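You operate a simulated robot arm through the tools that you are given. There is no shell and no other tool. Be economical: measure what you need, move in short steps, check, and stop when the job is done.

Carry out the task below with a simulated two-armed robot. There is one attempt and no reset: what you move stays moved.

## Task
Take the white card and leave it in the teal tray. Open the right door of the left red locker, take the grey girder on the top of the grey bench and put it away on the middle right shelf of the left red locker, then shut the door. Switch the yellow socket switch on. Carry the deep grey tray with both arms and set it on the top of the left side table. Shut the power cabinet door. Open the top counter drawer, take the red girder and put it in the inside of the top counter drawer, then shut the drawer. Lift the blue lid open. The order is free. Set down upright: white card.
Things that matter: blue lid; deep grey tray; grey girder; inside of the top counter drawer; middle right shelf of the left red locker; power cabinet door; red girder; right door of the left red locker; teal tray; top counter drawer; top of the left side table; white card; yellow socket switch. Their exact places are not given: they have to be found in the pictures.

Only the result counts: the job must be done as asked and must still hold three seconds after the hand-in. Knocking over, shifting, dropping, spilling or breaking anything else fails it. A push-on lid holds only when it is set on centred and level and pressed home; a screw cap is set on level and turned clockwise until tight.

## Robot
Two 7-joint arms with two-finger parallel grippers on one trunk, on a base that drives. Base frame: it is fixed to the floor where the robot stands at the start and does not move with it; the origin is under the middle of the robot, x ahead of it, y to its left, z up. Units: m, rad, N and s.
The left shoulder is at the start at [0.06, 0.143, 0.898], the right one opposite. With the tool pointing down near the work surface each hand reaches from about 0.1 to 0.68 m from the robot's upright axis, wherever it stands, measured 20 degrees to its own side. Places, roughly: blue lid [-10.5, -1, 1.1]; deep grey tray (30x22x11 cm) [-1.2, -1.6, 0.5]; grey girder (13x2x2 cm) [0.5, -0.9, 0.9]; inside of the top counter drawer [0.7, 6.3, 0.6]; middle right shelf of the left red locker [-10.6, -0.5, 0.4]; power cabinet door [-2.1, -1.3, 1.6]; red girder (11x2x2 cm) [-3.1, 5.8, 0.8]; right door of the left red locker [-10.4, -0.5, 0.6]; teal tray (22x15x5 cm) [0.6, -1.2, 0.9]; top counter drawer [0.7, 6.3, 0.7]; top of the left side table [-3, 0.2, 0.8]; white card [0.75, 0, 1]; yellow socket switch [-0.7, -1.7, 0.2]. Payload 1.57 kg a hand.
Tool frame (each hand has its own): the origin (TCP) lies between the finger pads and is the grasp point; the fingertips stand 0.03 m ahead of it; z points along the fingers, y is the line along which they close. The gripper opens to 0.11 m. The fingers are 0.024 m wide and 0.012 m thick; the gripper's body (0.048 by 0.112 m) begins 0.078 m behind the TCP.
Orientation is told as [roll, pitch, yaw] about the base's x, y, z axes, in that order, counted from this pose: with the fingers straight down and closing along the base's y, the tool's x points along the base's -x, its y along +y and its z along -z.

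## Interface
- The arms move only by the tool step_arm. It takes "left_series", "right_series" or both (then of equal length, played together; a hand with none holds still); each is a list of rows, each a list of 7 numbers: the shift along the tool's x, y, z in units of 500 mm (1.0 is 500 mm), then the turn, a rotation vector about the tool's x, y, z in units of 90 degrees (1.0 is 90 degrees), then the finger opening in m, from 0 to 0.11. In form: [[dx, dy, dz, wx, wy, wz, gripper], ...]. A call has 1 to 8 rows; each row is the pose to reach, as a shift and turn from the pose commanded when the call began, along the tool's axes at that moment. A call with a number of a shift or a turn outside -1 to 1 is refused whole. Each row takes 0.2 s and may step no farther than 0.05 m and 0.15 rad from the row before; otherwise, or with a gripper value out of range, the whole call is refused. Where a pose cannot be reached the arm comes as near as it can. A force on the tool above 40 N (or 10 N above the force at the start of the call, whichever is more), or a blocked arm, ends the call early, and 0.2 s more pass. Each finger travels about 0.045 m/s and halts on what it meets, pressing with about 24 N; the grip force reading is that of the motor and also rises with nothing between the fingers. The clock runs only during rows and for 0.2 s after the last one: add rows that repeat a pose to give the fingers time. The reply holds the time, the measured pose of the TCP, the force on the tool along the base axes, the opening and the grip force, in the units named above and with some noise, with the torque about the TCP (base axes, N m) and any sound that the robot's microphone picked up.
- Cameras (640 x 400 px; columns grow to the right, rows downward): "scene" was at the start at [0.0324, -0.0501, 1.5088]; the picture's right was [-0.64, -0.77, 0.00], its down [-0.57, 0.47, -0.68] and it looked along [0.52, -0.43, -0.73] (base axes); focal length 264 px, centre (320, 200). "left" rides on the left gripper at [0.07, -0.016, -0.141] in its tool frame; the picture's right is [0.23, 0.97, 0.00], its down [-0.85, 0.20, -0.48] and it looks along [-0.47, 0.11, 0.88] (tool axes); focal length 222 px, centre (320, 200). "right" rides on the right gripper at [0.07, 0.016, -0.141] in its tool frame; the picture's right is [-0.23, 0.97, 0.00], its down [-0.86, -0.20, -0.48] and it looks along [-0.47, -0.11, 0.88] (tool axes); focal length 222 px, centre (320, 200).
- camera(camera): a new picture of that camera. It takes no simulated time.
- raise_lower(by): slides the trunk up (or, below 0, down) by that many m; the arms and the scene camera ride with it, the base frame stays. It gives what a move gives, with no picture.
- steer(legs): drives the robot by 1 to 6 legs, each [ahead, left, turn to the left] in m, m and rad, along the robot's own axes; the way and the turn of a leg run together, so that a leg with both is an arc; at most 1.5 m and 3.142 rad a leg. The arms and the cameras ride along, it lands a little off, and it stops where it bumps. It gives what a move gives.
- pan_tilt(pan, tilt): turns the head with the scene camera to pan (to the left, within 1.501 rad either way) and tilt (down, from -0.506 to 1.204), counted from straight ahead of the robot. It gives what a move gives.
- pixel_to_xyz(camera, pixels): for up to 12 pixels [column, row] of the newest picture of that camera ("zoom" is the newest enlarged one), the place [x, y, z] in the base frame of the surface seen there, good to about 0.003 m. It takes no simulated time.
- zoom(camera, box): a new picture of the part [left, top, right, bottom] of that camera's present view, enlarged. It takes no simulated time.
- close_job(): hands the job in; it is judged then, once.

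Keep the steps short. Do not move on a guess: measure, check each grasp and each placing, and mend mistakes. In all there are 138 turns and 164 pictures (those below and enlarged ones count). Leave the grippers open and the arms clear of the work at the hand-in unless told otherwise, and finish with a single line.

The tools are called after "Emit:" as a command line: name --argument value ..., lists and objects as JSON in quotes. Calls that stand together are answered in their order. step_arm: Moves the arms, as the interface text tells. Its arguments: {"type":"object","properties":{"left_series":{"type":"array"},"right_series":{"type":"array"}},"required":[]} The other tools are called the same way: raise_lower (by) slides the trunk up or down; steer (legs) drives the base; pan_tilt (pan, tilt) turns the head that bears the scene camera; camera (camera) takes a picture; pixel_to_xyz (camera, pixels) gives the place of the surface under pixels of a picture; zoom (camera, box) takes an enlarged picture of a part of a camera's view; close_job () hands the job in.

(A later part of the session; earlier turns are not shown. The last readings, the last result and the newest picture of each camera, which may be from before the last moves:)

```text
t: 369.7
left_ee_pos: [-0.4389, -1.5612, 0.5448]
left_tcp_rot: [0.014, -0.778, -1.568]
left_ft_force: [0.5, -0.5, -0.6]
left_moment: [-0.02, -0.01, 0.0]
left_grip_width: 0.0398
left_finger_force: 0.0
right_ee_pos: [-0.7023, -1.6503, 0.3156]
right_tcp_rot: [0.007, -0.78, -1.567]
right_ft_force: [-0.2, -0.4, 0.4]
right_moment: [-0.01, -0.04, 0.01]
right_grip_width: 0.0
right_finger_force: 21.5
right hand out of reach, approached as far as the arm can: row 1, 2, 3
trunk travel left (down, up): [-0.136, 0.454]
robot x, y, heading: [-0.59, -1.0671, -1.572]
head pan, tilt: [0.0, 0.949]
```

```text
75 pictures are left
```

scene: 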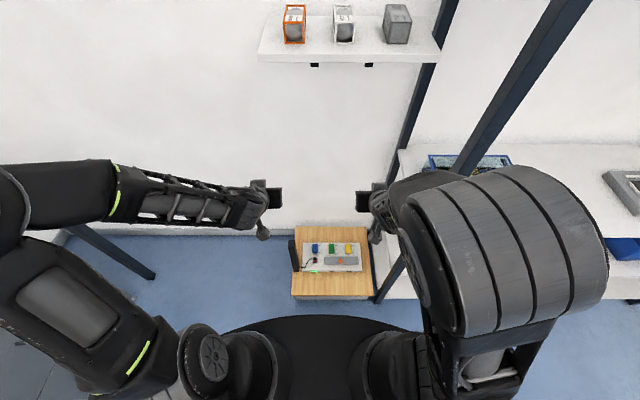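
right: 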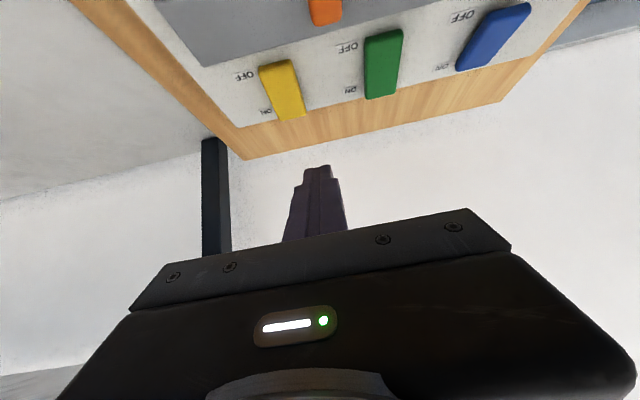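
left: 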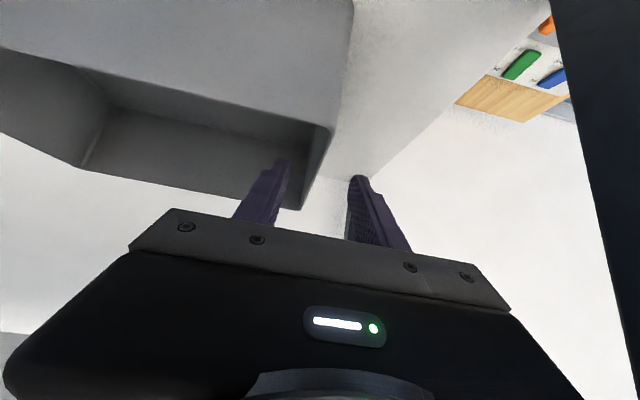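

I use base and trunk for the rest: shift 19 mm right and 19 mm ahead, then lower the trunk.

Emit:
steer --legs '[[0.018, -0.018, 0]]'

Emit:
raise_lower --by -0.055

Emit:
zoom --camera "scene" --box '[270, 190, 430, 290]'

Emit:
camera --camera "right"

```text
t: 370.5
left_ee_pos: [-0.4572, -1.5798, 0.5439]
left_tcp_rot: [0.015, -0.779, -1.568]
left_ft_force: [0.1, -0.6, 0.5]
left_moment: [0.0, -0.02, 0.01]
left_grip_width: 0.0397
left_finger_force: 0.1
right_ee_pos: [-0.7215, -1.667, 0.3158]
right_tcp_rot: [0.004, -0.778, -1.566]
right_ft_force: [0.3, -0.6, -0.2]
right_moment: [0.02, -0.03, 0.0]
right_grip_width: 0.0
right_finger_force: 21.4
trunk travel left (down, up): [-0.136, 0.454]
robot x, y, heading: [-0.608, -1.0859, -1.571]
head pan, tilt: [0.0, 0.949]
```

```text
t: 371.4
left_ee_pos: [-0.4562, -1.5814, 0.4922]
left_tcp_rot: [0.017, -0.786, -1.572]
left_ft_force: [-0.8, -7.7, 18.3]
left_moment: [-0.27, -0.47, -0.2]
left_grip_width: 0.0395
left_finger_force: 0.2
right_ee_pos: [-0.7221, -1.6659, 0.2605]
right_tcp_rot: [0.008, -0.78, -1.569]
right_ft_force: [-0.2, 0.2, 0.9]
right_moment: [-0.03, 0.02, -0.05]
right_grip_width: 0.0
right_finger_force: 21.6
trunk travel left (down, up): [-0.081, 0.509]
robot x, y, heading: [-0.6101, -1.0859, -1.571]
head pan, tilt: [0.0, 0.949]
```

```text
4.00 times, centred on (350, 240) of scene
```

zoom: 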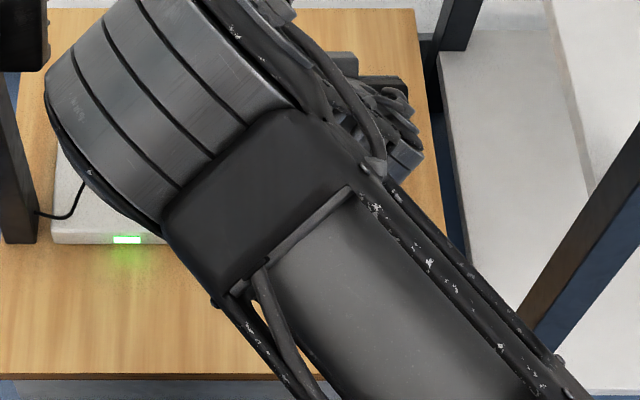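

```text
73 pictures are left
```

right: 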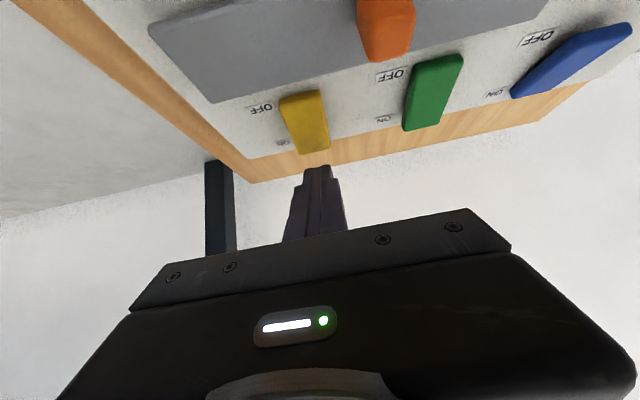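

The left hand touches the black post (18 N). I lift the left hand at once by 15 cm and check the post.

Emit:
step_arm --left_series '[[-0.06, 0, -0.06, 0, 0, 0, 0.04], [-0.12, 0, -0.12, 0, 0, 0, 0.04], [-0.18, 0, -0.18, 0, 0, 0, 0.04], [-0.24, 0, -0.24, 0, 0, 0, 0.04]]'

Emit:
camera --camera "scene"

Emit:
camera --camera "left"

```text
t: 372.4
left_ee_pos: [-0.4554, -1.5785, 0.6571]
left_tcp_rot: [0.013, -0.779, -1.568]
left_ft_force: [-0.1, -0.3, -0.2]
left_moment: [0.0, -0.01, 0.02]
left_grip_width: 0.0399
left_finger_force: 0.1
right_ee_pos: [-0.7215, -1.6669, 0.2615]
right_tcp_rot: [0.004, -0.779, -1.568]
right_ft_force: [-0.2, 0.1, -0.1]
right_moment: [0.02, 0.01, 0.01]
right_grip_width: 0.0001
right_finger_force: 21.0
trunk travel left (down, up): [-0.081, 0.509]
robot x, y, heading: [-0.6104, -1.0813, -1.568]
head pan, tilt: [0.0, 0.949]
```

```text
72 pictures are left
```

scene: 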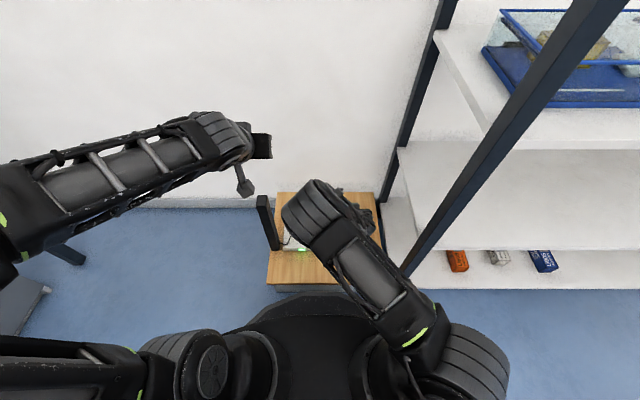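

```text
71 pictures are left
```

left: 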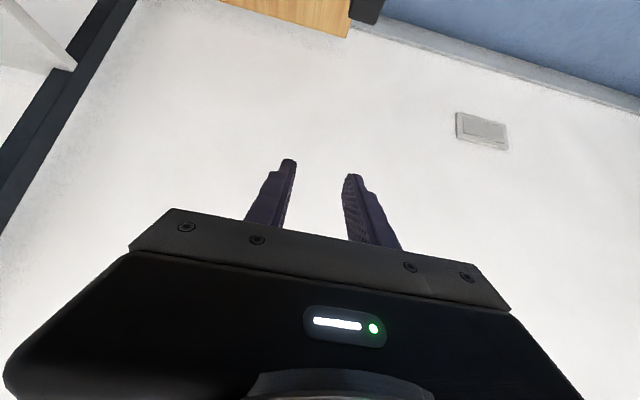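

The post still stands. Now I lower the trunk in small steps to press the rocker's ON end.

Emit:
raise_lower --by -0.018

Emit:
raise_lower --by -0.006

Emit:
camera --camera "right"

```text
t: 373.1
left_ee_pos: [-0.4558, -1.5784, 0.6397]
left_tcp_rot: [0.014, -0.779, -1.567]
left_ft_force: [-0.1, 1.0, -0.6]
left_moment: [-0.01, 0.0, 0.01]
left_grip_width: 0.0401
left_finger_force: 0.0
right_ee_pos: [-0.7224, -1.6666, 0.2412]
right_tcp_rot: [0.004, -0.779, -1.567]
right_ft_force: [-0.9, -0.4, 0.0]
right_moment: [-0.03, 0.01, 0.0]
right_grip_width: 0.0
right_finger_force: 21.4
trunk travel left (down, up): [-0.063, 0.527]
robot x, y, heading: [-0.6075, -1.0836, -1.566]
head pan, tilt: [0.0, 0.949]
```

```text
t: 373.6
left_ee_pos: [-0.4559, -1.579, 0.6341]
left_tcp_rot: [0.014, -0.78, -1.566]
left_ft_force: [-0.6, -0.6, 0.9]
left_moment: [0.0, -0.03, 0.01]
left_grip_width: 0.0399
left_finger_force: 0.0
right_ee_pos: [-0.7226, -1.6688, 0.2409]
right_tcp_rot: [0.007, -0.783, -1.57]
right_ft_force: [-1.7, -1.0, 18.0]
right_moment: [-0.26, 0.09, -0.03]
right_grip_width: 0.0
right_finger_force: 21.2
trunk travel left (down, up): [-0.057, 0.533]
robot x, y, heading: [-0.6097, -1.0837, -1.57]
head pan, tilt: [0.0, 0.949]
```

```text
70 pictures are left
```

right: 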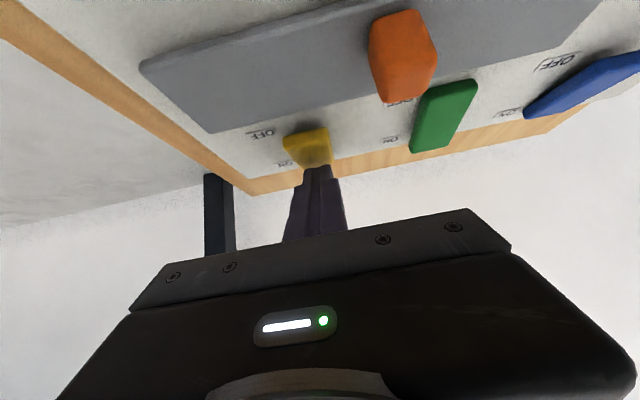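

18 N on the rocker. I raise the trunk, back away and look at the rocker and LEDs.

Emit:
raise_lower --by 0.35

Emit:
steer --legs '[[-0.35, 0, 0]]'

Emit:
camera --camera "scene"

```text
t: 377.1
left_ee_pos: [-0.4554, -1.5793, 0.9829]
left_tcp_rot: [0.013, -0.779, -1.569]
left_ft_force: [1.0, -0.6, 0.5]
left_moment: [-0.01, -0.03, 0.01]
left_grip_width: 0.0401
left_finger_force: 0.0
right_ee_pos: [-0.7216, -1.6679, 0.5859]
right_tcp_rot: [0.006, -0.777, -1.567]
right_ft_force: [1.0, -0.9, -0.6]
right_moment: [0.02, -0.03, 0.01]
right_grip_width: 0.0001
right_finger_force: 21.6
trunk travel left (down, up): [-0.407, 0.183]
robot x, y, heading: [-0.6072, -1.0863, -1.568]
head pan, tilt: [0.0, 0.949]
```

```text
t: 379.3
left_ee_pos: [-0.458, -1.2328, 0.9822]
left_tcp_rot: [0.012, -0.782, -1.575]
left_ft_force: [-0.9, 0.1, -0.3]
left_moment: [-0.01, 0.01, -0.03]
left_grip_width: 0.0402
left_finger_force: 0.0
right_ee_pos: [-0.7249, -1.3185, 0.5886]
right_tcp_rot: [0.005, -0.778, -1.572]
right_ft_force: [1.1, 0.2, 0.0]
right_moment: [0.02, 0.0, -0.01]
right_grip_width: 0.0002
right_finger_force: 21.6
trunk travel left (down, up): [-0.407, 0.183]
robot x, y, heading: [-0.6075, -0.7379, -1.577]
head pan, tilt: [0.0, 0.949]
```

```text
69 pictures are left
```

scene: 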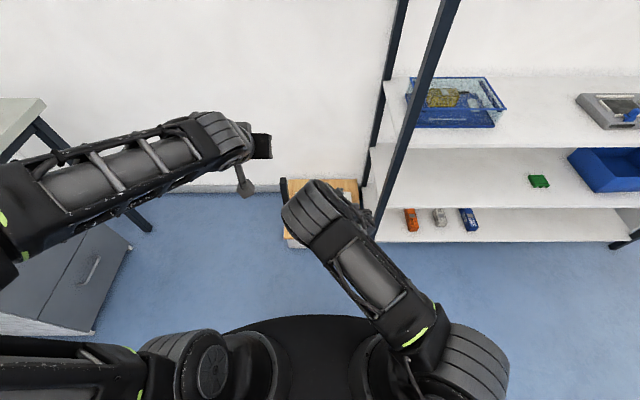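

The right arm blocks the view; I raise the right hand 0.3 m and look again.

Emit:
step_arm --right_series '[[-0.06, 0, -0.06, 0, 0, 0, 0.04], [-0.12, -0.02, -0.12, 0, 0, 0, 0.04], [-0.18, -0.04, -0.18, 0, 0, 0, 0.04], [-0.24, -0.06, -0.24, 0, 0, 0, 0.04], [-0.3, -0.08, -0.3, 0, 0, 0, 0.04], [-0.36, -0.1, -0.36, 0, 0, 0, 0.04], [-0.42, -0.12, -0.42, 0, 0, 0, 0.04]]'

Emit:
zoom --camera "scene" --box '[260, 160, 380, 260]'

```text
t: 380.9
left_ee_pos: [-0.4588, -1.2339, 0.9842]
left_tcp_rot: [0.014, -0.779, -1.573]
left_ft_force: [0.3, 0.2, 0.0]
left_moment: [-0.01, 0.01, -0.01]
left_grip_width: 0.0399
left_finger_force: 0.0
right_ee_pos: [-0.7862, -1.3233, 0.886]
right_tcp_rot: [0.005, -0.779, -1.574]
right_ft_force: [-1.0, 0.1, 0.7]
right_moment: [0.02, -0.01, 0.02]
right_grip_width: 0.0402
right_finger_force: 0.1
trunk travel left (down, up): [-0.407, 0.183]
robot x, y, heading: [-0.6085, -0.7381, -1.575]
head pan, tilt: [0.0, 0.949]
```

```text
4.00 times, centred on (320, 210) of scene
```

zoom: 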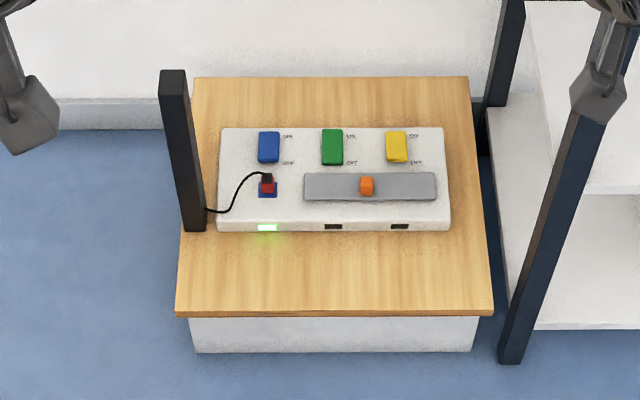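

The yellow rocker now looks like the blue one (ON). I verify the ends' heights.

Emit:
pixel_to_xyz --camera "zoom" --pixels '[[396, 135], [397, 145], [397, 158], [332, 133], [332, 160], [268, 136], [268, 158], [175, 80], [195, 220]]'

Emit:
zoom --camera "scene" --box '[312, 187, 376, 219]'

```text
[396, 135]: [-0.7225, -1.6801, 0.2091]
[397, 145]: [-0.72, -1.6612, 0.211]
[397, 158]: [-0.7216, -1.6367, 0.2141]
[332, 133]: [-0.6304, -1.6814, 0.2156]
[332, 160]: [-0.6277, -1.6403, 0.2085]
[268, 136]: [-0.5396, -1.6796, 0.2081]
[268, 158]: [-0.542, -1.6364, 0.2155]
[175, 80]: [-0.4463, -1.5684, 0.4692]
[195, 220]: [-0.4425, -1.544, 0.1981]
```

```text
10.00 times, centred on (344, 203) of scene
```

zoom: 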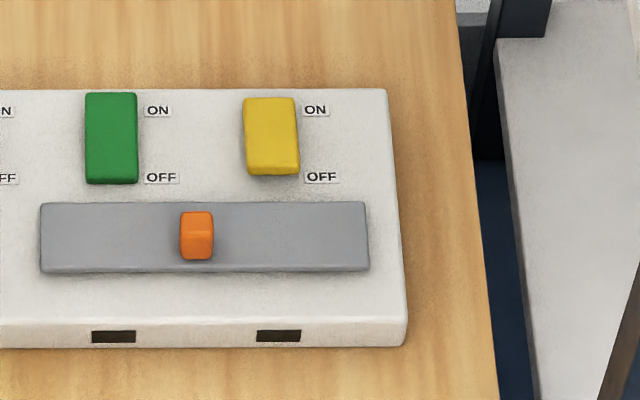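

Yellow is ON (ON end lower). Now to the red girder: raise trunk, shift, turn around to face +y and look.

Emit:
raise_lower --by 0.18

Emit:
steer --legs '[[-0.1, 0, 0], [0, 0.38, 0], [0, 0, 1.57], [0, 0, 1.57]]'

Emit:
pan_tilt --pan 0.2 --tilt 0.35

Emit:
camera --camera "scene"

```text
t: 382.9
left_ee_pos: [-0.4591, -1.2332, 1.1635]
left_tcp_rot: [0.015, -0.779, -1.575]
left_ft_force: [0.2, 0.1, -0.5]
left_moment: [-0.01, 0.0, 0.01]
left_grip_width: 0.0402
left_finger_force: 0.1
right_ee_pos: [-0.7864, -1.3241, 1.0651]
right_tcp_rot: [0.007, -0.778, -1.574]
right_ft_force: [1.1, 0.4, -0.3]
right_moment: [-0.01, 0.01, 0.03]
right_grip_width: 0.0398
right_finger_force: 0.1
trunk travel left (down, up): [-0.587, 0.003]
robot x, y, heading: [-0.6124, -0.738, -1.574]
head pan, tilt: [0.0, 0.949]
```

```text
t: 393.7
left_ee_pos: [-0.3838, -0.145, 1.1633]
left_tcp_rot: [0.014, -0.779, 1.58]
left_ft_force: [0.4, 0.4, -0.5]
left_moment: [-0.01, 0.0, -0.01]
left_grip_width: 0.0397
left_finger_force: 0.0
right_ee_pos: [-0.0574, -0.0503, 1.0658]
right_tcp_rot: [0.006, -0.777, 1.579]
right_ft_force: [-0.1, 0.7, 0.0]
right_moment: [0.0, 0.01, -0.04]
right_grip_width: 0.0402
right_finger_force: 0.0
trunk travel left (down, up): [-0.587, 0.003]
robot x, y, heading: [-0.2264, -0.6404, 1.579]
head pan, tilt: [0.0, 0.949]
```

```text
t: 394.7
left_ee_pos: [-0.3844, -0.1445, 1.1644]
left_tcp_rot: [0.014, -0.776, 1.581]
left_ft_force: [-0.6, -0.6, -0.4]
left_moment: [0.02, -0.02, 0.0]
left_grip_width: 0.0399
left_finger_force: 0.0
right_ee_pos: [-0.0569, -0.0508, 1.0654]
right_tcp_rot: [0.005, -0.779, 1.58]
right_ft_force: [-0.8, 0.5, -0.7]
right_moment: [-0.01, 0.0, 0.0]
right_grip_width: 0.0402
right_finger_force: 0.1
trunk travel left (down, up): [-0.587, 0.003]
robot x, y, heading: [-0.2282, -0.638, 1.575]
head pan, tilt: [0.201, 0.351]
```

```text
66 pictures are left
```

scene: 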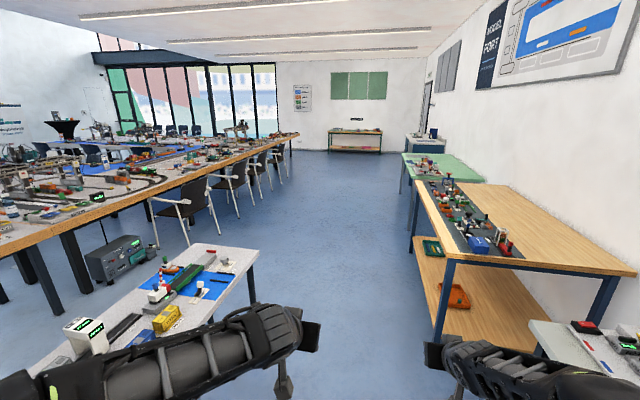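

I measure corridor bounds and the distant counter and tables.

Emit:
pixel_to_xyz --camera "scene" --pixels '[[256, 252], [438, 330], [412, 225], [404, 175], [408, 140], [440, 142], [298, 136], [355, 133], [285, 178], [380, 170], [250, 300]]'

Emit:
zoom --camera "scene" --box '[260, 90, 460, 190]'

```text
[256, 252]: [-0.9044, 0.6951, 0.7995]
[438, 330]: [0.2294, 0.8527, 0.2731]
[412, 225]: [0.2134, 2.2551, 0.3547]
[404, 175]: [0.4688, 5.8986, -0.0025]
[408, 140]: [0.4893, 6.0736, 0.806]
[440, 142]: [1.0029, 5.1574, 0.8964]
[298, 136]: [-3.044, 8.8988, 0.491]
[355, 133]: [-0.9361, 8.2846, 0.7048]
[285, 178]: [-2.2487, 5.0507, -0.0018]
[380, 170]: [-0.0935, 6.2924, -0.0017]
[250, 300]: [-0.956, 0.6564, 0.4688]
```

```text
3.20 times, centred on (360, 140) of scene
```

zoom: 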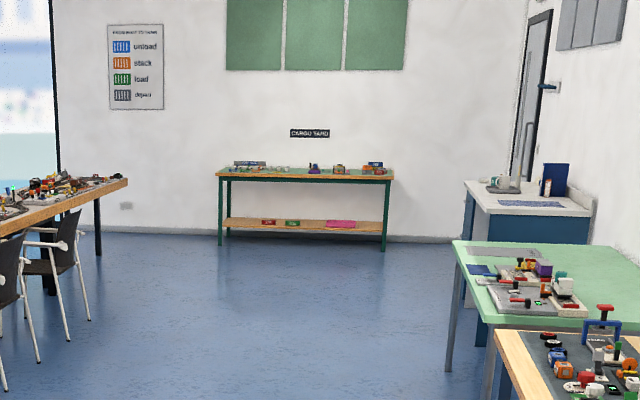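

Corridor x from −0.9 to 0.21. I drive 6 m in +y along x≈-0.3, then turn left to face the big table's end.

Emit:
steer --legs '[[1.5, 0.07, 0], [1.5, 0, 0], [1.5, 0, 0], [1.5, 0, 0], [0.4, 0.3, 0], [0, 0, 1.57]]'

Emit:
pan_tilt --pan 0.0 --tilt 0.35

Emit:
camera --camera "scene"

```text
refused: leg 1 is longer than a leg can be; nothing moved
```

```text
t: 395.5
left_ee_pos: [-0.3841, -0.1459, 1.1623]
left_tcp_rot: [0.013, -0.778, 1.581]
left_ft_force: [-0.4, -0.1, 0.2]
left_moment: [0.0, -0.02, 0.02]
left_grip_width: 0.0399
left_finger_force: 0.0
right_ee_pos: [-0.0585, -0.0509, 1.0663]
right_tcp_rot: [0.004, -0.778, 1.58]
right_ft_force: [0.3, -0.5, -1.1]
right_moment: [0.01, 0.02, 0.01]
right_grip_width: 0.0399
right_finger_force: 0.2
trunk travel left (down, up): [-0.587, 0.003]
robot x, y, heading: [-0.2272, -0.639, 1.574]
head pan, tilt: [0.0, 0.351]
```

```text
64 pictures are left
```

scene: 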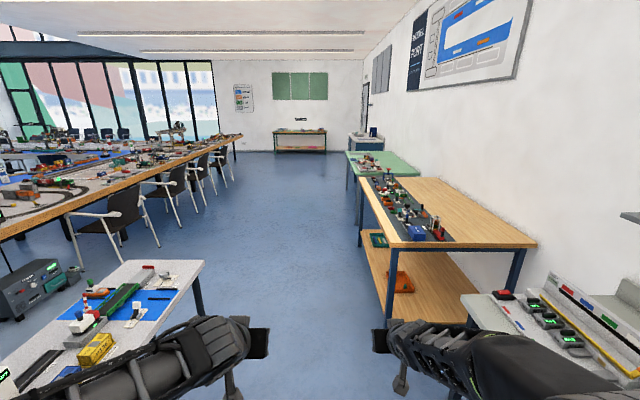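

The first leg was just over 1.5 m. I repeat with 1.4 m legs.

Emit:
steer --legs '[[1.45, 0.07, 0], [1.5, 0, 0], [1.5, 0, 0], [1.5, 0, 0], [0.4, 0.3, 0], [0, 0, 1.57]]'

Emit:
camera --camera "scene"

```text
t: 429.9
left_ee_pos: [-1.2062, 5.5003, 1.1632]
left_tcp_rot: [0.014, -0.777, 3.142]
left_ft_force: [0.9, 0.5, -0.4]
left_moment: [0.03, 0.0, 0.01]
left_grip_width: 0.04
left_finger_force: 0.1
right_ee_pos: [-1.2975, 5.8268, 1.0663]
right_tcp_rot: [0.005, -0.777, 3.14]
right_ft_force: [0.2, 0.1, -0.7]
right_moment: [0.02, 0.0, 0.0]
right_grip_width: 0.04
right_finger_force: 0.1
trunk travel left (down, up): [-0.587, 0.003]
robot x, y, heading: [-0.7122, 5.65, 3.138]
head pan, tilt: [0.0, 0.351]
```

```text
63 pictures are left
```

scene: 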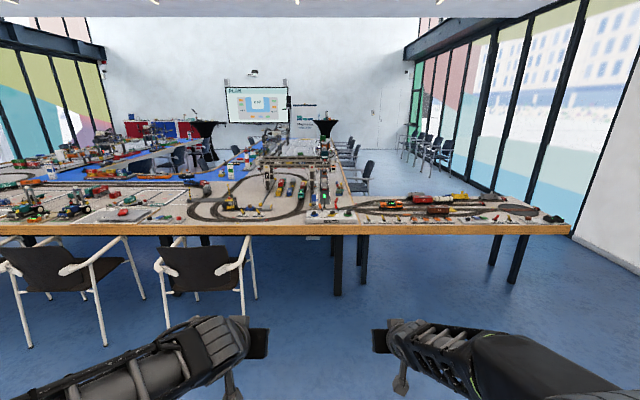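

The table edge is straight ahead. I zoom around (330,205) for the red girder.

Emit:
zoom --camera "scene" --box '[180, 160, 480, 260]'

Emit:
pixel_to_xyz --camera "scene" --pixels '[[320, 228], [320, 215], [345, 217], [400, 217], [320, 300], [250, 300]]'

```text
2.13 times, centred on (330, 210) of scene
```

zoom: 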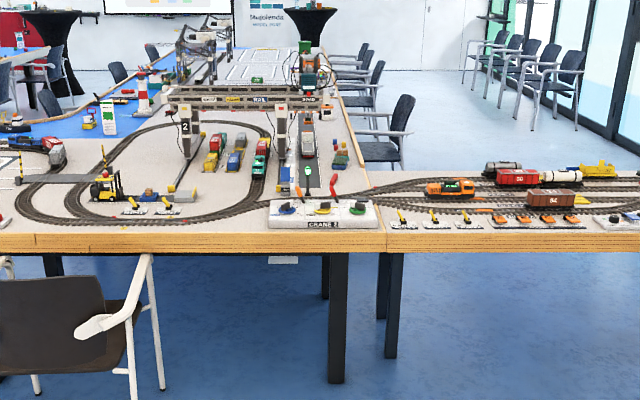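

```text
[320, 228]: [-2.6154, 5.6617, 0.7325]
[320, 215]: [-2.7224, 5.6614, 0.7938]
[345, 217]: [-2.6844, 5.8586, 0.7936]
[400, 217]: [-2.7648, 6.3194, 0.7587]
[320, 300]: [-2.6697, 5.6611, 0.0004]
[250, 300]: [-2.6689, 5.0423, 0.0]
```

I approach to x≈-1.9 and look down at the table.

Emit:
steer --legs '[[1.1, -0.1, 0]]'

Emit:
pan_tilt --pan 0.0 --tilt 0.6

Emit:
zoom --camera "scene" --box '[160, 80, 480, 280]'

```text
t: 435.6
left_ee_pos: [-2.3245, 5.6251, 1.1629]
left_tcp_rot: [0.012, -0.777, 3.12]
left_ft_force: [-0.9, 0.1, -0.3]
left_moment: [0.01, 0.01, -0.01]
left_grip_width: 0.0402
left_finger_force: 0.1
right_ee_pos: [-2.4099, 5.9529, 1.0657]
right_tcp_rot: [0.005, -0.779, 3.121]
right_ft_force: [1.0, -0.3, 0.1]
right_moment: [0.03, -0.02, -0.01]
right_grip_width: 0.04
right_finger_force: 0.0
trunk travel left (down, up): [-0.587, 0.003]
robot x, y, heading: [-1.8296, 5.7621, 3.117]
head pan, tilt: [0.0, 0.351]
```

```text
t: 436.4
left_ee_pos: [-2.3241, 5.6241, 1.1635]
left_tcp_rot: [0.013, -0.779, 3.121]
left_ft_force: [-0.9, 0.3, 0.5]
left_moment: [0.01, 0.04, 0.02]
left_grip_width: 0.0399
left_finger_force: 0.0
right_ee_pos: [-2.4086, 5.9533, 1.0655]
right_tcp_rot: [0.005, -0.778, 3.121]
right_ft_force: [-0.7, -0.3, -0.4]
right_moment: [-0.02, 0.02, -0.01]
right_grip_width: 0.0398
right_finger_force: 0.0
trunk travel left (down, up): [-0.587, 0.003]
robot x, y, heading: [-1.8255, 5.7665, 3.122]
head pan, tilt: [0.0, 0.6]
```

```text
2.00 times, centred on (320, 180) of scene
```

zoom: 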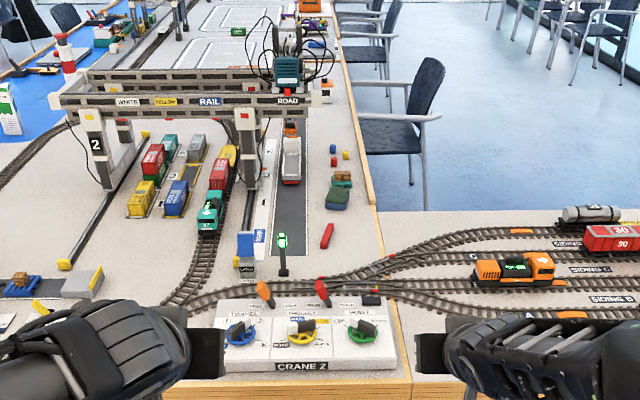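

A red bar lies at zoom (327,236). I measure it.

Emit:
pixel_to_xyz --camera "zoom" --pixels '[[331, 226], [327, 236], [323, 246], [335, 200], [300, 235], [283, 240], [365, 235], [330, 300], [265, 300]]'

Emit:
zoom --camera "scene" --box '[284, 160, 364, 210]'

```text
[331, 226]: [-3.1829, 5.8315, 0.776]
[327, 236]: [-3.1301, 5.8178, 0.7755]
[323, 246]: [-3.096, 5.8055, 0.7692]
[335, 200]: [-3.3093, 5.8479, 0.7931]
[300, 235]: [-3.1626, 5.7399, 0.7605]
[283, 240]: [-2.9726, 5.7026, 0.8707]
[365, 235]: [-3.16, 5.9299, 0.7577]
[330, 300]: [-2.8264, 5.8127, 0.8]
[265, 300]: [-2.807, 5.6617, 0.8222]
```

```text
8.00 times, centred on (324, 185) of scene
```

zoom: 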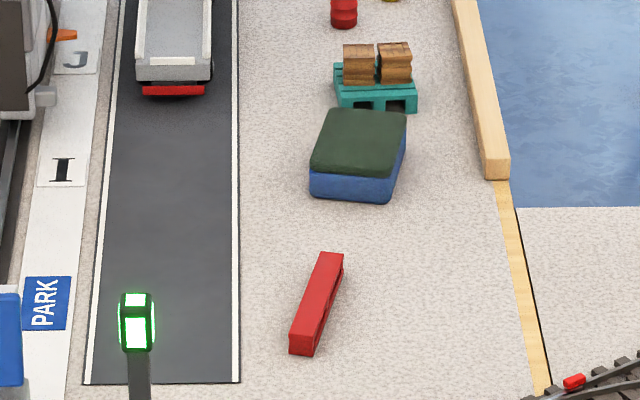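

Girder centre (-3.142,5.819), top 0.776, lying ~16° off my forward axis. I approach with the left hand: move right 0.33 m, then ahead 0.5 m.

Emit:
steer --legs '[[0, -0.34, 0.02], [0.5, 0, 0]]'

Emit:
pan_tilt --pan 0.3 --tilt 0.85

Emit:
camera --camera "scene"

```text
t: 441.1
left_ee_pos: [-2.8079, 5.9556, 1.1634]
left_tcp_rot: [0.015, -0.778, 3.143]
left_ft_force: [0.3, 0.3, -0.6]
left_moment: [0.0, 0.0, -0.02]
left_grip_width: 0.04
left_finger_force: 0.1
right_ee_pos: [-2.899, 6.283, 1.0648]
right_tcp_rot: [0.006, -0.779, 3.14]
right_ft_force: [-0.1, -1.0, 0.0]
right_moment: [-0.01, 0.02, 0.0]
right_grip_width: 0.0403
right_finger_force: 0.2
trunk travel left (down, up): [-0.587, 0.003]
robot x, y, heading: [-2.3127, 6.1019, 3.142]
head pan, tilt: [0.0, 0.6]
```

```text
t: 441.9
left_ee_pos: [-2.8066, 5.9554, 1.1635]
left_tcp_rot: [0.014, -0.778, 3.141]
left_ft_force: [0.6, 0.2, -0.3]
left_moment: [0.0, 0.01, 0.0]
left_grip_width: 0.0401
left_finger_force: 0.0
right_ee_pos: [-2.898, 6.2828, 1.0655]
right_tcp_rot: [0.005, -0.778, 3.14]
right_ft_force: [0.1, -0.2, 0.3]
right_moment: [-0.02, -0.02, -0.04]
right_grip_width: 0.0402
right_finger_force: 0.0
trunk travel left (down, up): [-0.587, 0.003]
robot x, y, heading: [-2.3125, 6.1019, 3.137]
head pan, tilt: [0.3, 0.85]
```

```text
59 pictures are left
```

scene: 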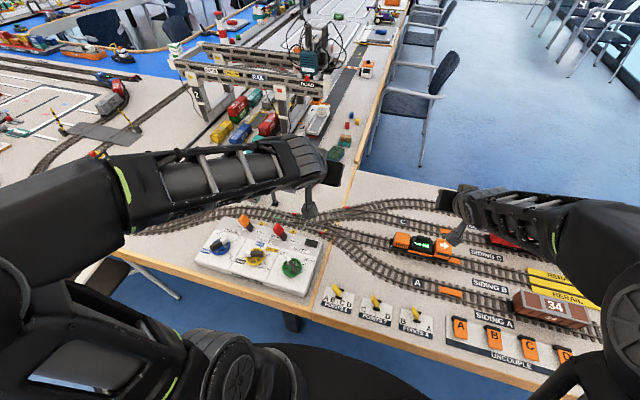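

View OK. I yaw the left hand 15° and move toward the girder (first 80%).

Emit:
step_arm --left_series '[[-0.002, 0.028, 0.087, 0.03, 0, 0.03, 0.05], [-0.003, 0.057, 0.175, 0.06, 0, 0.06, 0.05], [-0.005, 0.0855, 0.262, 0.09, 0, 0.09, 0.05], [-0.007, 0.114, 0.35, 0.1216, 0, 0.1216, 0.05], [-0.0085, 0.1425, 0.437, 0.1216, 0, 0.1216, 0.05], [-0.01, 0.171, 0.525, 0.1216, 0, 0.1216, 0.05], [-0.012, 0.2, 0.612, 0.1216, 0, 0.1216, 0.05], [-0.0136, 0.228, 0.7, 0.1216, 0, 0.1216, 0.05]]'

Emit:
camera --camera "left"

```text
t: 443.7
left_ee_pos: [-3.0576, 5.838, 0.9198]
left_tcp_rot: [0.009, -0.776, 2.876]
left_ft_force: [0.0, -0.2, -0.1]
left_moment: [0.04, 0.0, -0.04]
left_grip_width: 0.0499
left_finger_force: 0.0
right_ee_pos: [-2.8985, 6.2818, 1.0655]
right_tcp_rot: [0.004, -0.778, 3.14]
right_ft_force: [0.1, 0.5, 0.4]
right_moment: [-0.02, -0.01, -0.01]
right_grip_width: 0.0402
right_finger_force: 0.0
trunk travel left (down, up): [-0.587, 0.003]
robot x, y, heading: [-2.3126, 6.1038, 3.141]
head pan, tilt: [0.3, 0.85]
```

```text
58 pictures are left
```

left: 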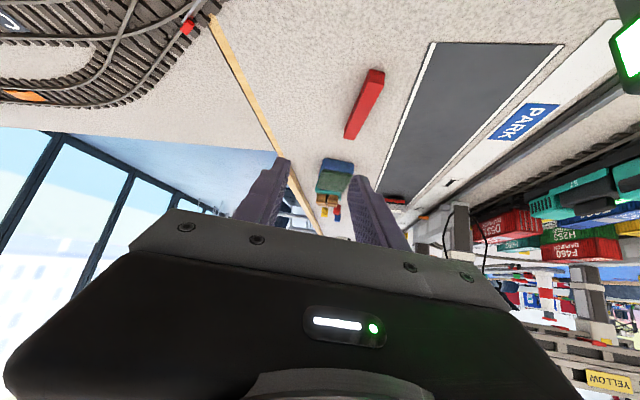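

Girder seen at (365,103). I measure it in this view.

Emit:
pixel_to_xyz --camera "left" --pixels '[[374, 73], [365, 103], [352, 135], [358, 100], [372, 100], [376, 68]]'

```text
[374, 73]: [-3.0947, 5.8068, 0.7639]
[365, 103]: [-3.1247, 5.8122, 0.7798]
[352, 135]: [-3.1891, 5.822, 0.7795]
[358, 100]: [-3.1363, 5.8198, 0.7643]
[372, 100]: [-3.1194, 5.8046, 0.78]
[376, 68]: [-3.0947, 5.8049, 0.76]
```

I move over it, descend to z≈0.79 and close.

Emit:
step_arm --left_series '[[0.011, 0.029, 0.064, 0, 0, 0, 0.05], [0.023, 0.058, 0.128, 0, 0, 0, 0.05], [0.034, 0.0873, 0.192, 0, 0, 0, 0.05], [0.07, 0.0873, 0.228, 0, 0, 0, 0.05], [0.1047, 0.0873, 0.2627, 0, 0, 0, 0.05]]'

Emit:
camera --camera "left"

```text
t: 444.9
left_ee_pos: [-3.1201, 5.808, 0.79]
left_tcp_rot: [0.013, -0.778, 2.874]
left_ft_force: [0.5, -1.3, 2.2]
left_moment: [0.07, 0.02, -0.01]
left_grip_width: 0.0498
left_finger_force: 0.1
right_ee_pos: [-2.8974, 6.2835, 1.0663]
right_tcp_rot: [0.005, -0.778, 3.14]
right_ft_force: [-0.1, 0.3, -0.2]
right_moment: [0.0, 0.03, 0.01]
right_grip_width: 0.0401
right_finger_force: 0.0
trunk travel left (down, up): [-0.587, 0.003]
robot x, y, heading: [-2.3122, 6.1063, 3.137]
head pan, tilt: [0.3, 0.85]
```

```text
57 pictures are left
```

left: 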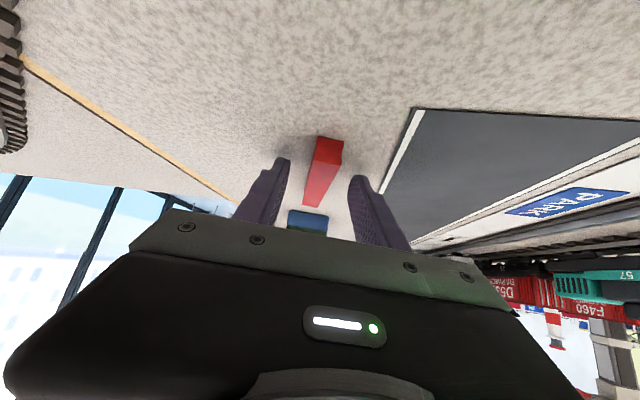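

The girder is between the fingers. I close and lift 0.12 m.

Emit:
step_arm --left_series '[[0, 0, 0, 0, 0, 0, 0.02], [0, 0, 0, 0, 0, 0, 0.0], [0, 0, 0, 0, 0, 0, 0.0], [0, 0, 0, 0, 0, 0, 0.0], [-0.03, 0, -0.03, 0, 0, 0, 0.0], [-0.08, 0, -0.08, 0, 0, 0, 0.0], [-0.13, 0, -0.13, 0, 0, 0, 0.0], [-0.18, 0, -0.18, 0, 0, 0, 0.0]]'

Emit:
camera --camera "left"

```text
t: 446.7
left_ee_pos: [-3.1211, 5.8099, 0.9172]
left_tcp_rot: [0.01, -0.776, 2.873]
left_ft_force: [-0.5, 0.7, -0.9]
left_moment: [0.01, 0.02, 0.01]
left_grip_width: 0.0167
left_finger_force: 24.3
right_ee_pos: [-2.8979, 6.2834, 1.0651]
right_tcp_rot: [0.005, -0.778, 3.139]
right_ft_force: [0.0, 0.2, -1.0]
right_moment: [0.02, 0.02, 0.01]
right_grip_width: 0.04
right_finger_force: 0.1
trunk travel left (down, up): [-0.587, 0.003]
robot x, y, heading: [-2.3129, 6.1083, 3.136]
head pan, tilt: [0.3, 0.85]
```

```text
56 pictures are left
```

left: 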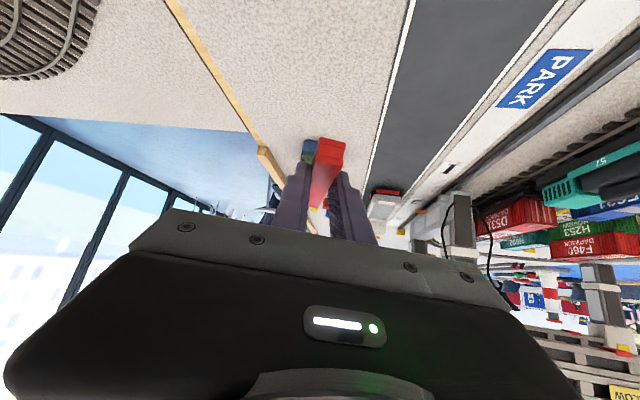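

Held (0.0167). I raise it further, back off, turn around and drive toward the counter.

Emit:
step_arm --left_series '[[-0.06, 0, -0.06, 0, 0, 0, 0.0], [-0.12, 0, -0.12, 0, 0, 0, 0.0], [-0.18, 0, -0.18, 0, 0, 0, 0.0]]'

Emit:
steer --legs '[[-0.7, 0, 0], [0, 0, -1.57], [0, 0, -1.57], [0.95, 0, 0]]'

Emit:
pan_tilt --pan 0.0 --tilt 0.6

Emit:
camera --camera "scene"

```text
t: 447.5
left_ee_pos: [-3.1196, 5.8115, 1.044]
left_tcp_rot: [0.011, -0.778, 2.872]
left_ft_force: [0.3, 0.0, -0.2]
left_moment: [-0.04, -0.01, 0.03]
left_grip_width: 0.0168
left_finger_force: 23.7
right_ee_pos: [-2.8973, 6.2831, 1.0663]
right_tcp_rot: [0.008, -0.778, 3.139]
right_ft_force: [0.1, 0.9, -0.3]
right_moment: [-0.04, 0.03, -0.02]
right_grip_width: 0.04
right_finger_force: 0.1
trunk travel left (down, up): [-0.587, 0.003]
robot x, y, heading: [-2.3125, 6.1059, 3.138]
head pan, tilt: [0.3, 0.85]
```

```text
t: 463.5
left_ee_pos: [0.1443, 6.4068, 1.0434]
left_tcp_rot: [0.011, -0.777, -0.255]
left_ft_force: [0.5, 0.1, -0.4]
left_moment: [-0.04, -0.02, 0.0]
left_grip_width: 0.0167
left_finger_force: 24.0
right_ee_pos: [-0.0733, 5.9331, 1.0656]
right_tcp_rot: [0.006, -0.778, 0.011]
right_ft_force: [0.0, 0.4, 0.0]
right_moment: [0.0, 0.02, 0.01]
right_grip_width: 0.04
right_finger_force: 0.1
trunk travel left (down, up): [-0.587, 0.003]
robot x, y, heading: [-0.6571, 6.1007, 0.007]
head pan, tilt: [0.3, 0.85]
```

```text
t: 464.3
left_ee_pos: [0.1441, 6.4062, 1.0435]
left_tcp_rot: [0.011, -0.777, -0.256]
left_ft_force: [0.9, -1.6, -0.5]
left_moment: [0.01, 0.0, 0.04]
left_grip_width: 0.0167
left_finger_force: 23.8
right_ee_pos: [-0.0735, 5.9321, 1.0647]
right_tcp_rot: [0.005, -0.778, 0.009]
right_ft_force: [-0.2, 0.2, 0.2]
right_moment: [-0.01, -0.01, 0.01]
right_grip_width: 0.04
right_finger_force: 0.1
trunk travel left (down, up): [-0.587, 0.003]
robot x, y, heading: [-0.6594, 6.1032, 0.003]
head pan, tilt: [0.0, 0.6]
```

```text
55 pictures are left
```

scene: 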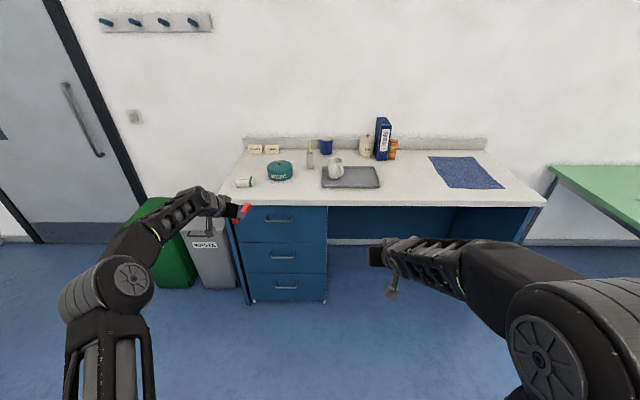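

Three drawers; top handle at (280,220). I measure the handle and drawer front.

Emit:
pixel_to_xyz --camera "scene" --pixels '[[280, 220], [268, 220], [292, 220], [260, 230], [310, 232], [328, 206], [240, 206], [330, 240], [300, 196], [284, 256]]'

Emit:
zoom --camera "scene" --box '[220, 180, 350, 310]'

```text
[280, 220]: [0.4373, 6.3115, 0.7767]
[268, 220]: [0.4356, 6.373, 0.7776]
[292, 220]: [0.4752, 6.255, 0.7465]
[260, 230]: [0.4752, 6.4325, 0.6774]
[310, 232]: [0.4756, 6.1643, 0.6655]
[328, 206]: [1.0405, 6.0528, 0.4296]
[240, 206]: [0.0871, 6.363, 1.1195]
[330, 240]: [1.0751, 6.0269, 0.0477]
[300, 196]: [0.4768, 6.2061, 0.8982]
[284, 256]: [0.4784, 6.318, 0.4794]
```

```text
3.08 times, centred on (285, 245) of scene
```

zoom: 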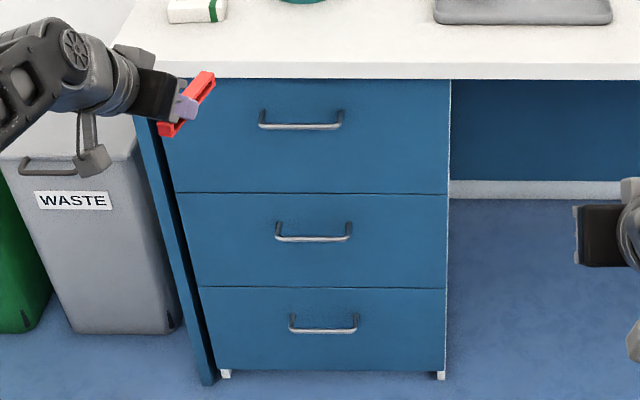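

Handle bar: x≈0.437, y≈6.31, z≈0.777, horizontal. I retract the left hand (girder) and roll the right hand 90° so its fingers close across the bar.

Emit:
step_arm --left_series '[[0.055, -0.02, -0.055, 0, 0, 0, 0], [0.11, -0.04, -0.11, 0, 0, 0, 0], [0.165, -0.06, -0.165, 0, 0, 0, 0], [0.22, -0.08, -0.22, 0, 0, 0, 0], [0.275, -0.1, -0.275, 0, 0, 0, 0], [0.33, -0.12, -0.33, 0, 0, 0, 0], [0.37, -0.136, -0.37, 0, 0, 0, 0], [0.41, -0.152, -0.41, 0, 0, 0, 0]]' --right_series '[[0, 0, 0, 0, 0, -0.0925, 0.05], [0, 0, 0, 0, 0, -0.185, 0.05], [0, 0, 0, 0, 0, -0.2775, 0.05], [0, 0, 0, 0, 0, -0.37, 0.05], [0, 0, 0, 0, 0, -0.4625, 0.05], [0, 0, 0, 0, 0, -0.555, 0.05], [0, 0, 0, 0, 0, -0.6475, 0.05], [0, 0, 0, 0, 0, -0.74, 0.05]]'

Emit:
step_arm --right_series '[[0, 0, 0, 0, 0, -0.09, 0.05], [0, 0, 0, 0, 0, -0.18, 0.05], [0, 0, 0, 0, 0, -0.26, 0.05]]'

Emit:
raise_lower --by -0.1

```text
t: 466.1
left_ee_pos: [-0.1578, 6.4039, 1.0463]
left_tcp_rot: [0.013, -0.776, -0.258]
left_ft_force: [-0.2, -0.3, -0.8]
left_moment: [0.01, 0.0, 0.0]
left_grip_width: 0.0166
left_finger_force: 23.9
right_ee_pos: [-0.0737, 5.931, 1.0666]
right_tcp_rot: [-0.734, -0.285, 1.288]
right_ft_force: [-0.1, -0.8, 0.4]
right_moment: [0.01, 0.02, -0.01]
right_grip_width: 0.0501
right_finger_force: 0.1
trunk travel left (down, up): [-0.587, 0.003]
robot x, y, heading: [-0.6653, 6.1004, 0.011]
head pan, tilt: [0.0, 0.6]
```

```text
t: 466.9
left_ee_pos: [-0.1573, 6.4034, 1.0466]
left_tcp_rot: [0.013, -0.778, -0.255]
left_ft_force: [0.6, 0.0, -0.5]
left_moment: [0.0, -0.02, -0.02]
left_grip_width: 0.0168
left_finger_force: 24.3
right_ee_pos: [-0.0721, 5.9323, 1.0656]
right_tcp_rot: [-0.779, -0.004, 1.587]
right_ft_force: [0.2, 1.1, -0.1]
right_moment: [0.02, 0.0, 0.02]
right_grip_width: 0.0503
right_finger_force: 0.1
trunk travel left (down, up): [-0.587, 0.003]
robot x, y, heading: [-0.6577, 6.1024, 0.015]
head pan, tilt: [0.0, 0.6]
```

```text
t: 468.3
left_ee_pos: [-0.1562, 6.4033, 0.9466]
left_tcp_rot: [0.011, -0.777, -0.256]
left_ft_force: [0.3, -0.5, 0.1]
left_moment: [0.0, 0.0, -0.01]
left_grip_width: 0.0167
left_finger_force: 24.1
right_ee_pos: [-0.0719, 5.9317, 0.9651]
right_tcp_rot: [-0.778, -0.003, 1.585]
right_ft_force: [-0.3, 0.5, -0.4]
right_moment: [0.0, 0.02, -0.02]
right_grip_width: 0.0503
right_finger_force: 0.1
trunk travel left (down, up): [-0.487, 0.103]
robot x, y, heading: [-0.6594, 6.1019, 0.009]
head pan, tilt: [0.0, 0.6]
```

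I drive 0.38 m left and 0.43 m ahead so the right hand stands before the handle, then lower it 0.12 m.

Emit:
steer --legs '[[0, 0.38, -0.009], [0.43, 0, 0]]'

Emit:
step_arm --right_series '[[0, 0.056, 0.057, 0, 0, 0, 0.034], [0, 0.112, 0.114, 0, 0, 0, 0.034], [0, 0.168, 0.171, 0, 0, 0, 0.034]]'

Emit:
camera --camera "right"

Emit:
camera --camera "scene"

```text
t: 472.9
left_ee_pos: [0.2833, 6.7796, 0.9469]
left_tcp_rot: [0.012, -0.779, -0.267]
left_ft_force: [0.4, -0.1, -0.7]
left_moment: [0.01, 0.0, 0.04]
left_grip_width: 0.0168
left_finger_force: 23.8
right_ee_pos: [0.3626, 6.308, 0.9659]
right_tcp_rot: [-0.779, -0.006, 1.575]
right_ft_force: [-1.1, 0.8, 1.0]
right_moment: [-0.04, 0.03, 0.0]
right_grip_width: 0.0502
right_finger_force: 0.0
trunk travel left (down, up): [-0.487, 0.103]
robot x, y, heading: [-0.2247, 6.4848, -0.002]
head pan, tilt: [0.0, 0.6]
```

```text
t: 473.7
left_ee_pos: [0.2842, 6.7803, 0.946]
left_tcp_rot: [0.011, -0.777, -0.265]
left_ft_force: [0.0, -1.0, -0.6]
left_moment: [-0.03, -0.01, -0.01]
left_grip_width: 0.017
left_finger_force: 23.9
right_ee_pos: [0.3631, 6.3068, 0.8439]
right_tcp_rot: [-0.777, -0.005, 1.573]
right_ft_force: [1.3, -0.5, 0.2]
right_moment: [0.03, 0.0, -0.02]
right_grip_width: 0.0337
right_finger_force: 0.0
trunk travel left (down, up): [-0.487, 0.103]
robot x, y, heading: [-0.2244, 6.4839, -0.005]
head pan, tilt: [0.0, 0.6]
```

```text
53 pictures are left
```

right: 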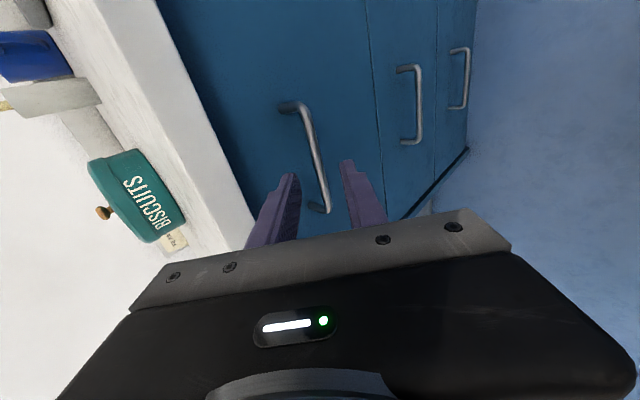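

```text
52 pictures are left
```

scene: 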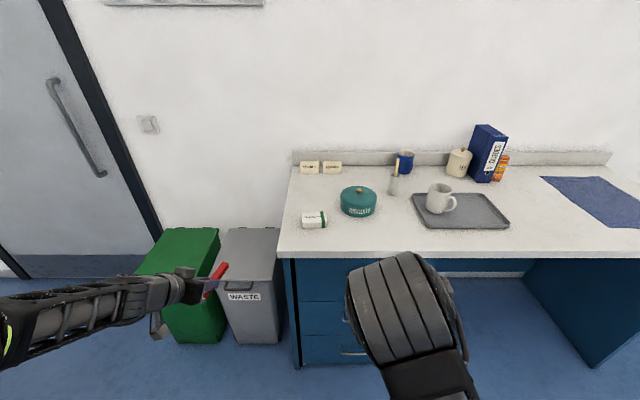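

Bar is between the fingers' lines; I measure it in the right picture.

Emit:
pixel_to_xyz --camera "right" --pixels '[[305, 120], [312, 145], [318, 170], [324, 195], [290, 105], [270, 140]]'

```text
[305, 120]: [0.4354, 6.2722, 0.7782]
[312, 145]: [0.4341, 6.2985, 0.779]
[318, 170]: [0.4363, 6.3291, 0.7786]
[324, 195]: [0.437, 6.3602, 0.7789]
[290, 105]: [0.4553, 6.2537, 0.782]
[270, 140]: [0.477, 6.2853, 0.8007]
```

I advance 83 mm along the fingers and close on the bar.

Emit:
step_arm --right_series '[[-0.003, -0.004, 0.056, 0, 0, 0, 0.034], [-0.007, -0.008, 0.111, 0, 0, 0, 0.034], [-0.01, -0.0124, 0.1667, 0, 0, 0, 0.034], [-0.01, -0.0124, 0.1667, 0, 0, 0, 0.0], [-0.01, -0.0124, 0.1667, 0, 0, 0, 0.0], [-0.01, -0.0124, 0.1667, 0, 0, 0, 0.0]]'

Emit:
steer --legs '[[-0.1, 0, 0]]'

Emit:
camera --camera "right"

```text
t: 475.1
left_ee_pos: [0.2823, 6.7799, 0.9461]
left_tcp_rot: [0.013, -0.776, -0.268]
left_ft_force: [0.0, 0.2, -0.1]
left_moment: [0.01, 0.05, -0.01]
left_grip_width: 0.0165
left_finger_force: 24.2
right_ee_pos: [0.4246, 6.3119, 0.7902]
right_tcp_rot: [-0.776, -0.001, 1.575]
right_ft_force: [-6.5, 1.5, -5.4]
right_moment: [-0.29, 0.18, 0.4]
right_grip_width: 0.0109
right_finger_force: 27.3
trunk travel left (down, up): [-0.487, 0.103]
robot x, y, heading: [-0.2269, 6.4827, -0.001]
head pan, tilt: [0.0, 0.6]
```

```text
t: 476.3
left_ee_pos: [0.1836, 6.7808, 0.9469]
left_tcp_rot: [0.012, -0.777, -0.266]
left_ft_force: [0.1, -0.7, -0.2]
left_moment: [0.0, -0.02, -0.01]
left_grip_width: 0.0166
left_finger_force: 24.5
right_ee_pos: [0.3241, 6.3129, 0.7902]
right_tcp_rot: [-0.776, -0.005, 1.576]
right_ft_force: [-1.5, 1.1, -12.7]
right_moment: [-0.32, 0.17, 0.35]
right_grip_width: 0.0108
right_finger_force: 28.8
trunk travel left (down, up): [-0.487, 0.103]
robot x, y, heading: [-0.3205, 6.4827, -0.004]
head pan, tilt: [0.0, 0.6]
```

```text
51 pictures are left
```

right: 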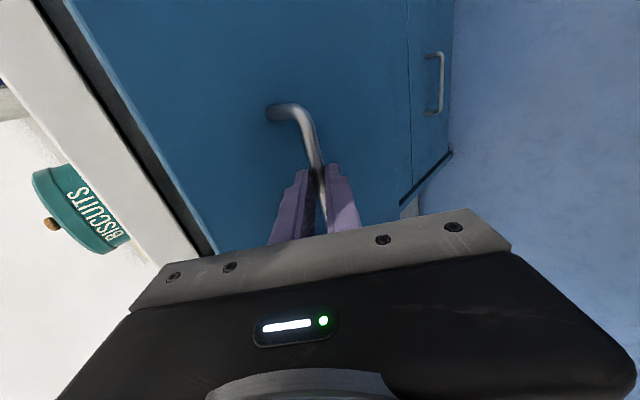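

The drawer follows (gap at its top). I pull 0.2 m more and look.

Emit:
steer --legs '[[-0.2, 0, 0]]'

Emit:
camera --camera "scene"

```text
t: 477.9
left_ee_pos: [-0.0161, 6.783, 0.9475]
left_tcp_rot: [0.011, -0.776, -0.265]
left_ft_force: [0.1, 0.7, -0.5]
left_moment: [0.01, 0.01, 0.0]
left_grip_width: 0.0167
left_finger_force: 23.8
right_ee_pos: [0.1285, 6.3136, 0.7883]
right_tcp_rot: [-0.778, -0.003, 1.577]
right_ft_force: [-1.1, -14.3, -0.3]
right_moment: [-0.85, -0.01, -0.35]
right_grip_width: 0.0109
right_finger_force: 28.9
trunk travel left (down, up): [-0.487, 0.103]
robot x, y, heading: [-0.5222, 6.4846, 0.011]
head pan, tilt: [0.0, 0.6]
```

```text
50 pictures are left
```

scene: 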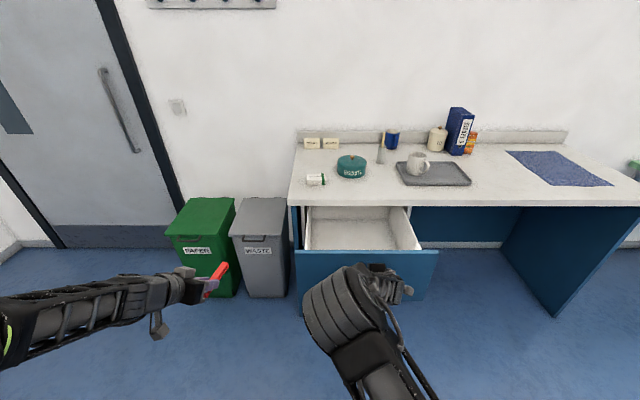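

The drawer is open 0.3 m and empty. I measure its interior.

Emit:
pixel_to_xyz --camera "scene" --pixels '[[350, 240], [330, 235], [390, 240], [312, 225], [410, 235], [300, 255], [430, 252], [360, 215], [365, 251], [345, 225]]'

```text
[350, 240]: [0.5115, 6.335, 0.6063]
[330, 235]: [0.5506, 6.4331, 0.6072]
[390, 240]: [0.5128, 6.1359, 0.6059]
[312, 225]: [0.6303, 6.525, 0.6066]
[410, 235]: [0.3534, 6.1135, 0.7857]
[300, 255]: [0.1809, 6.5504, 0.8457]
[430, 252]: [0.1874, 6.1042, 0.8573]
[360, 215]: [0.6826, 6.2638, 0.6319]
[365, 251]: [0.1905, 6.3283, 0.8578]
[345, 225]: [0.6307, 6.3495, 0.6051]
```

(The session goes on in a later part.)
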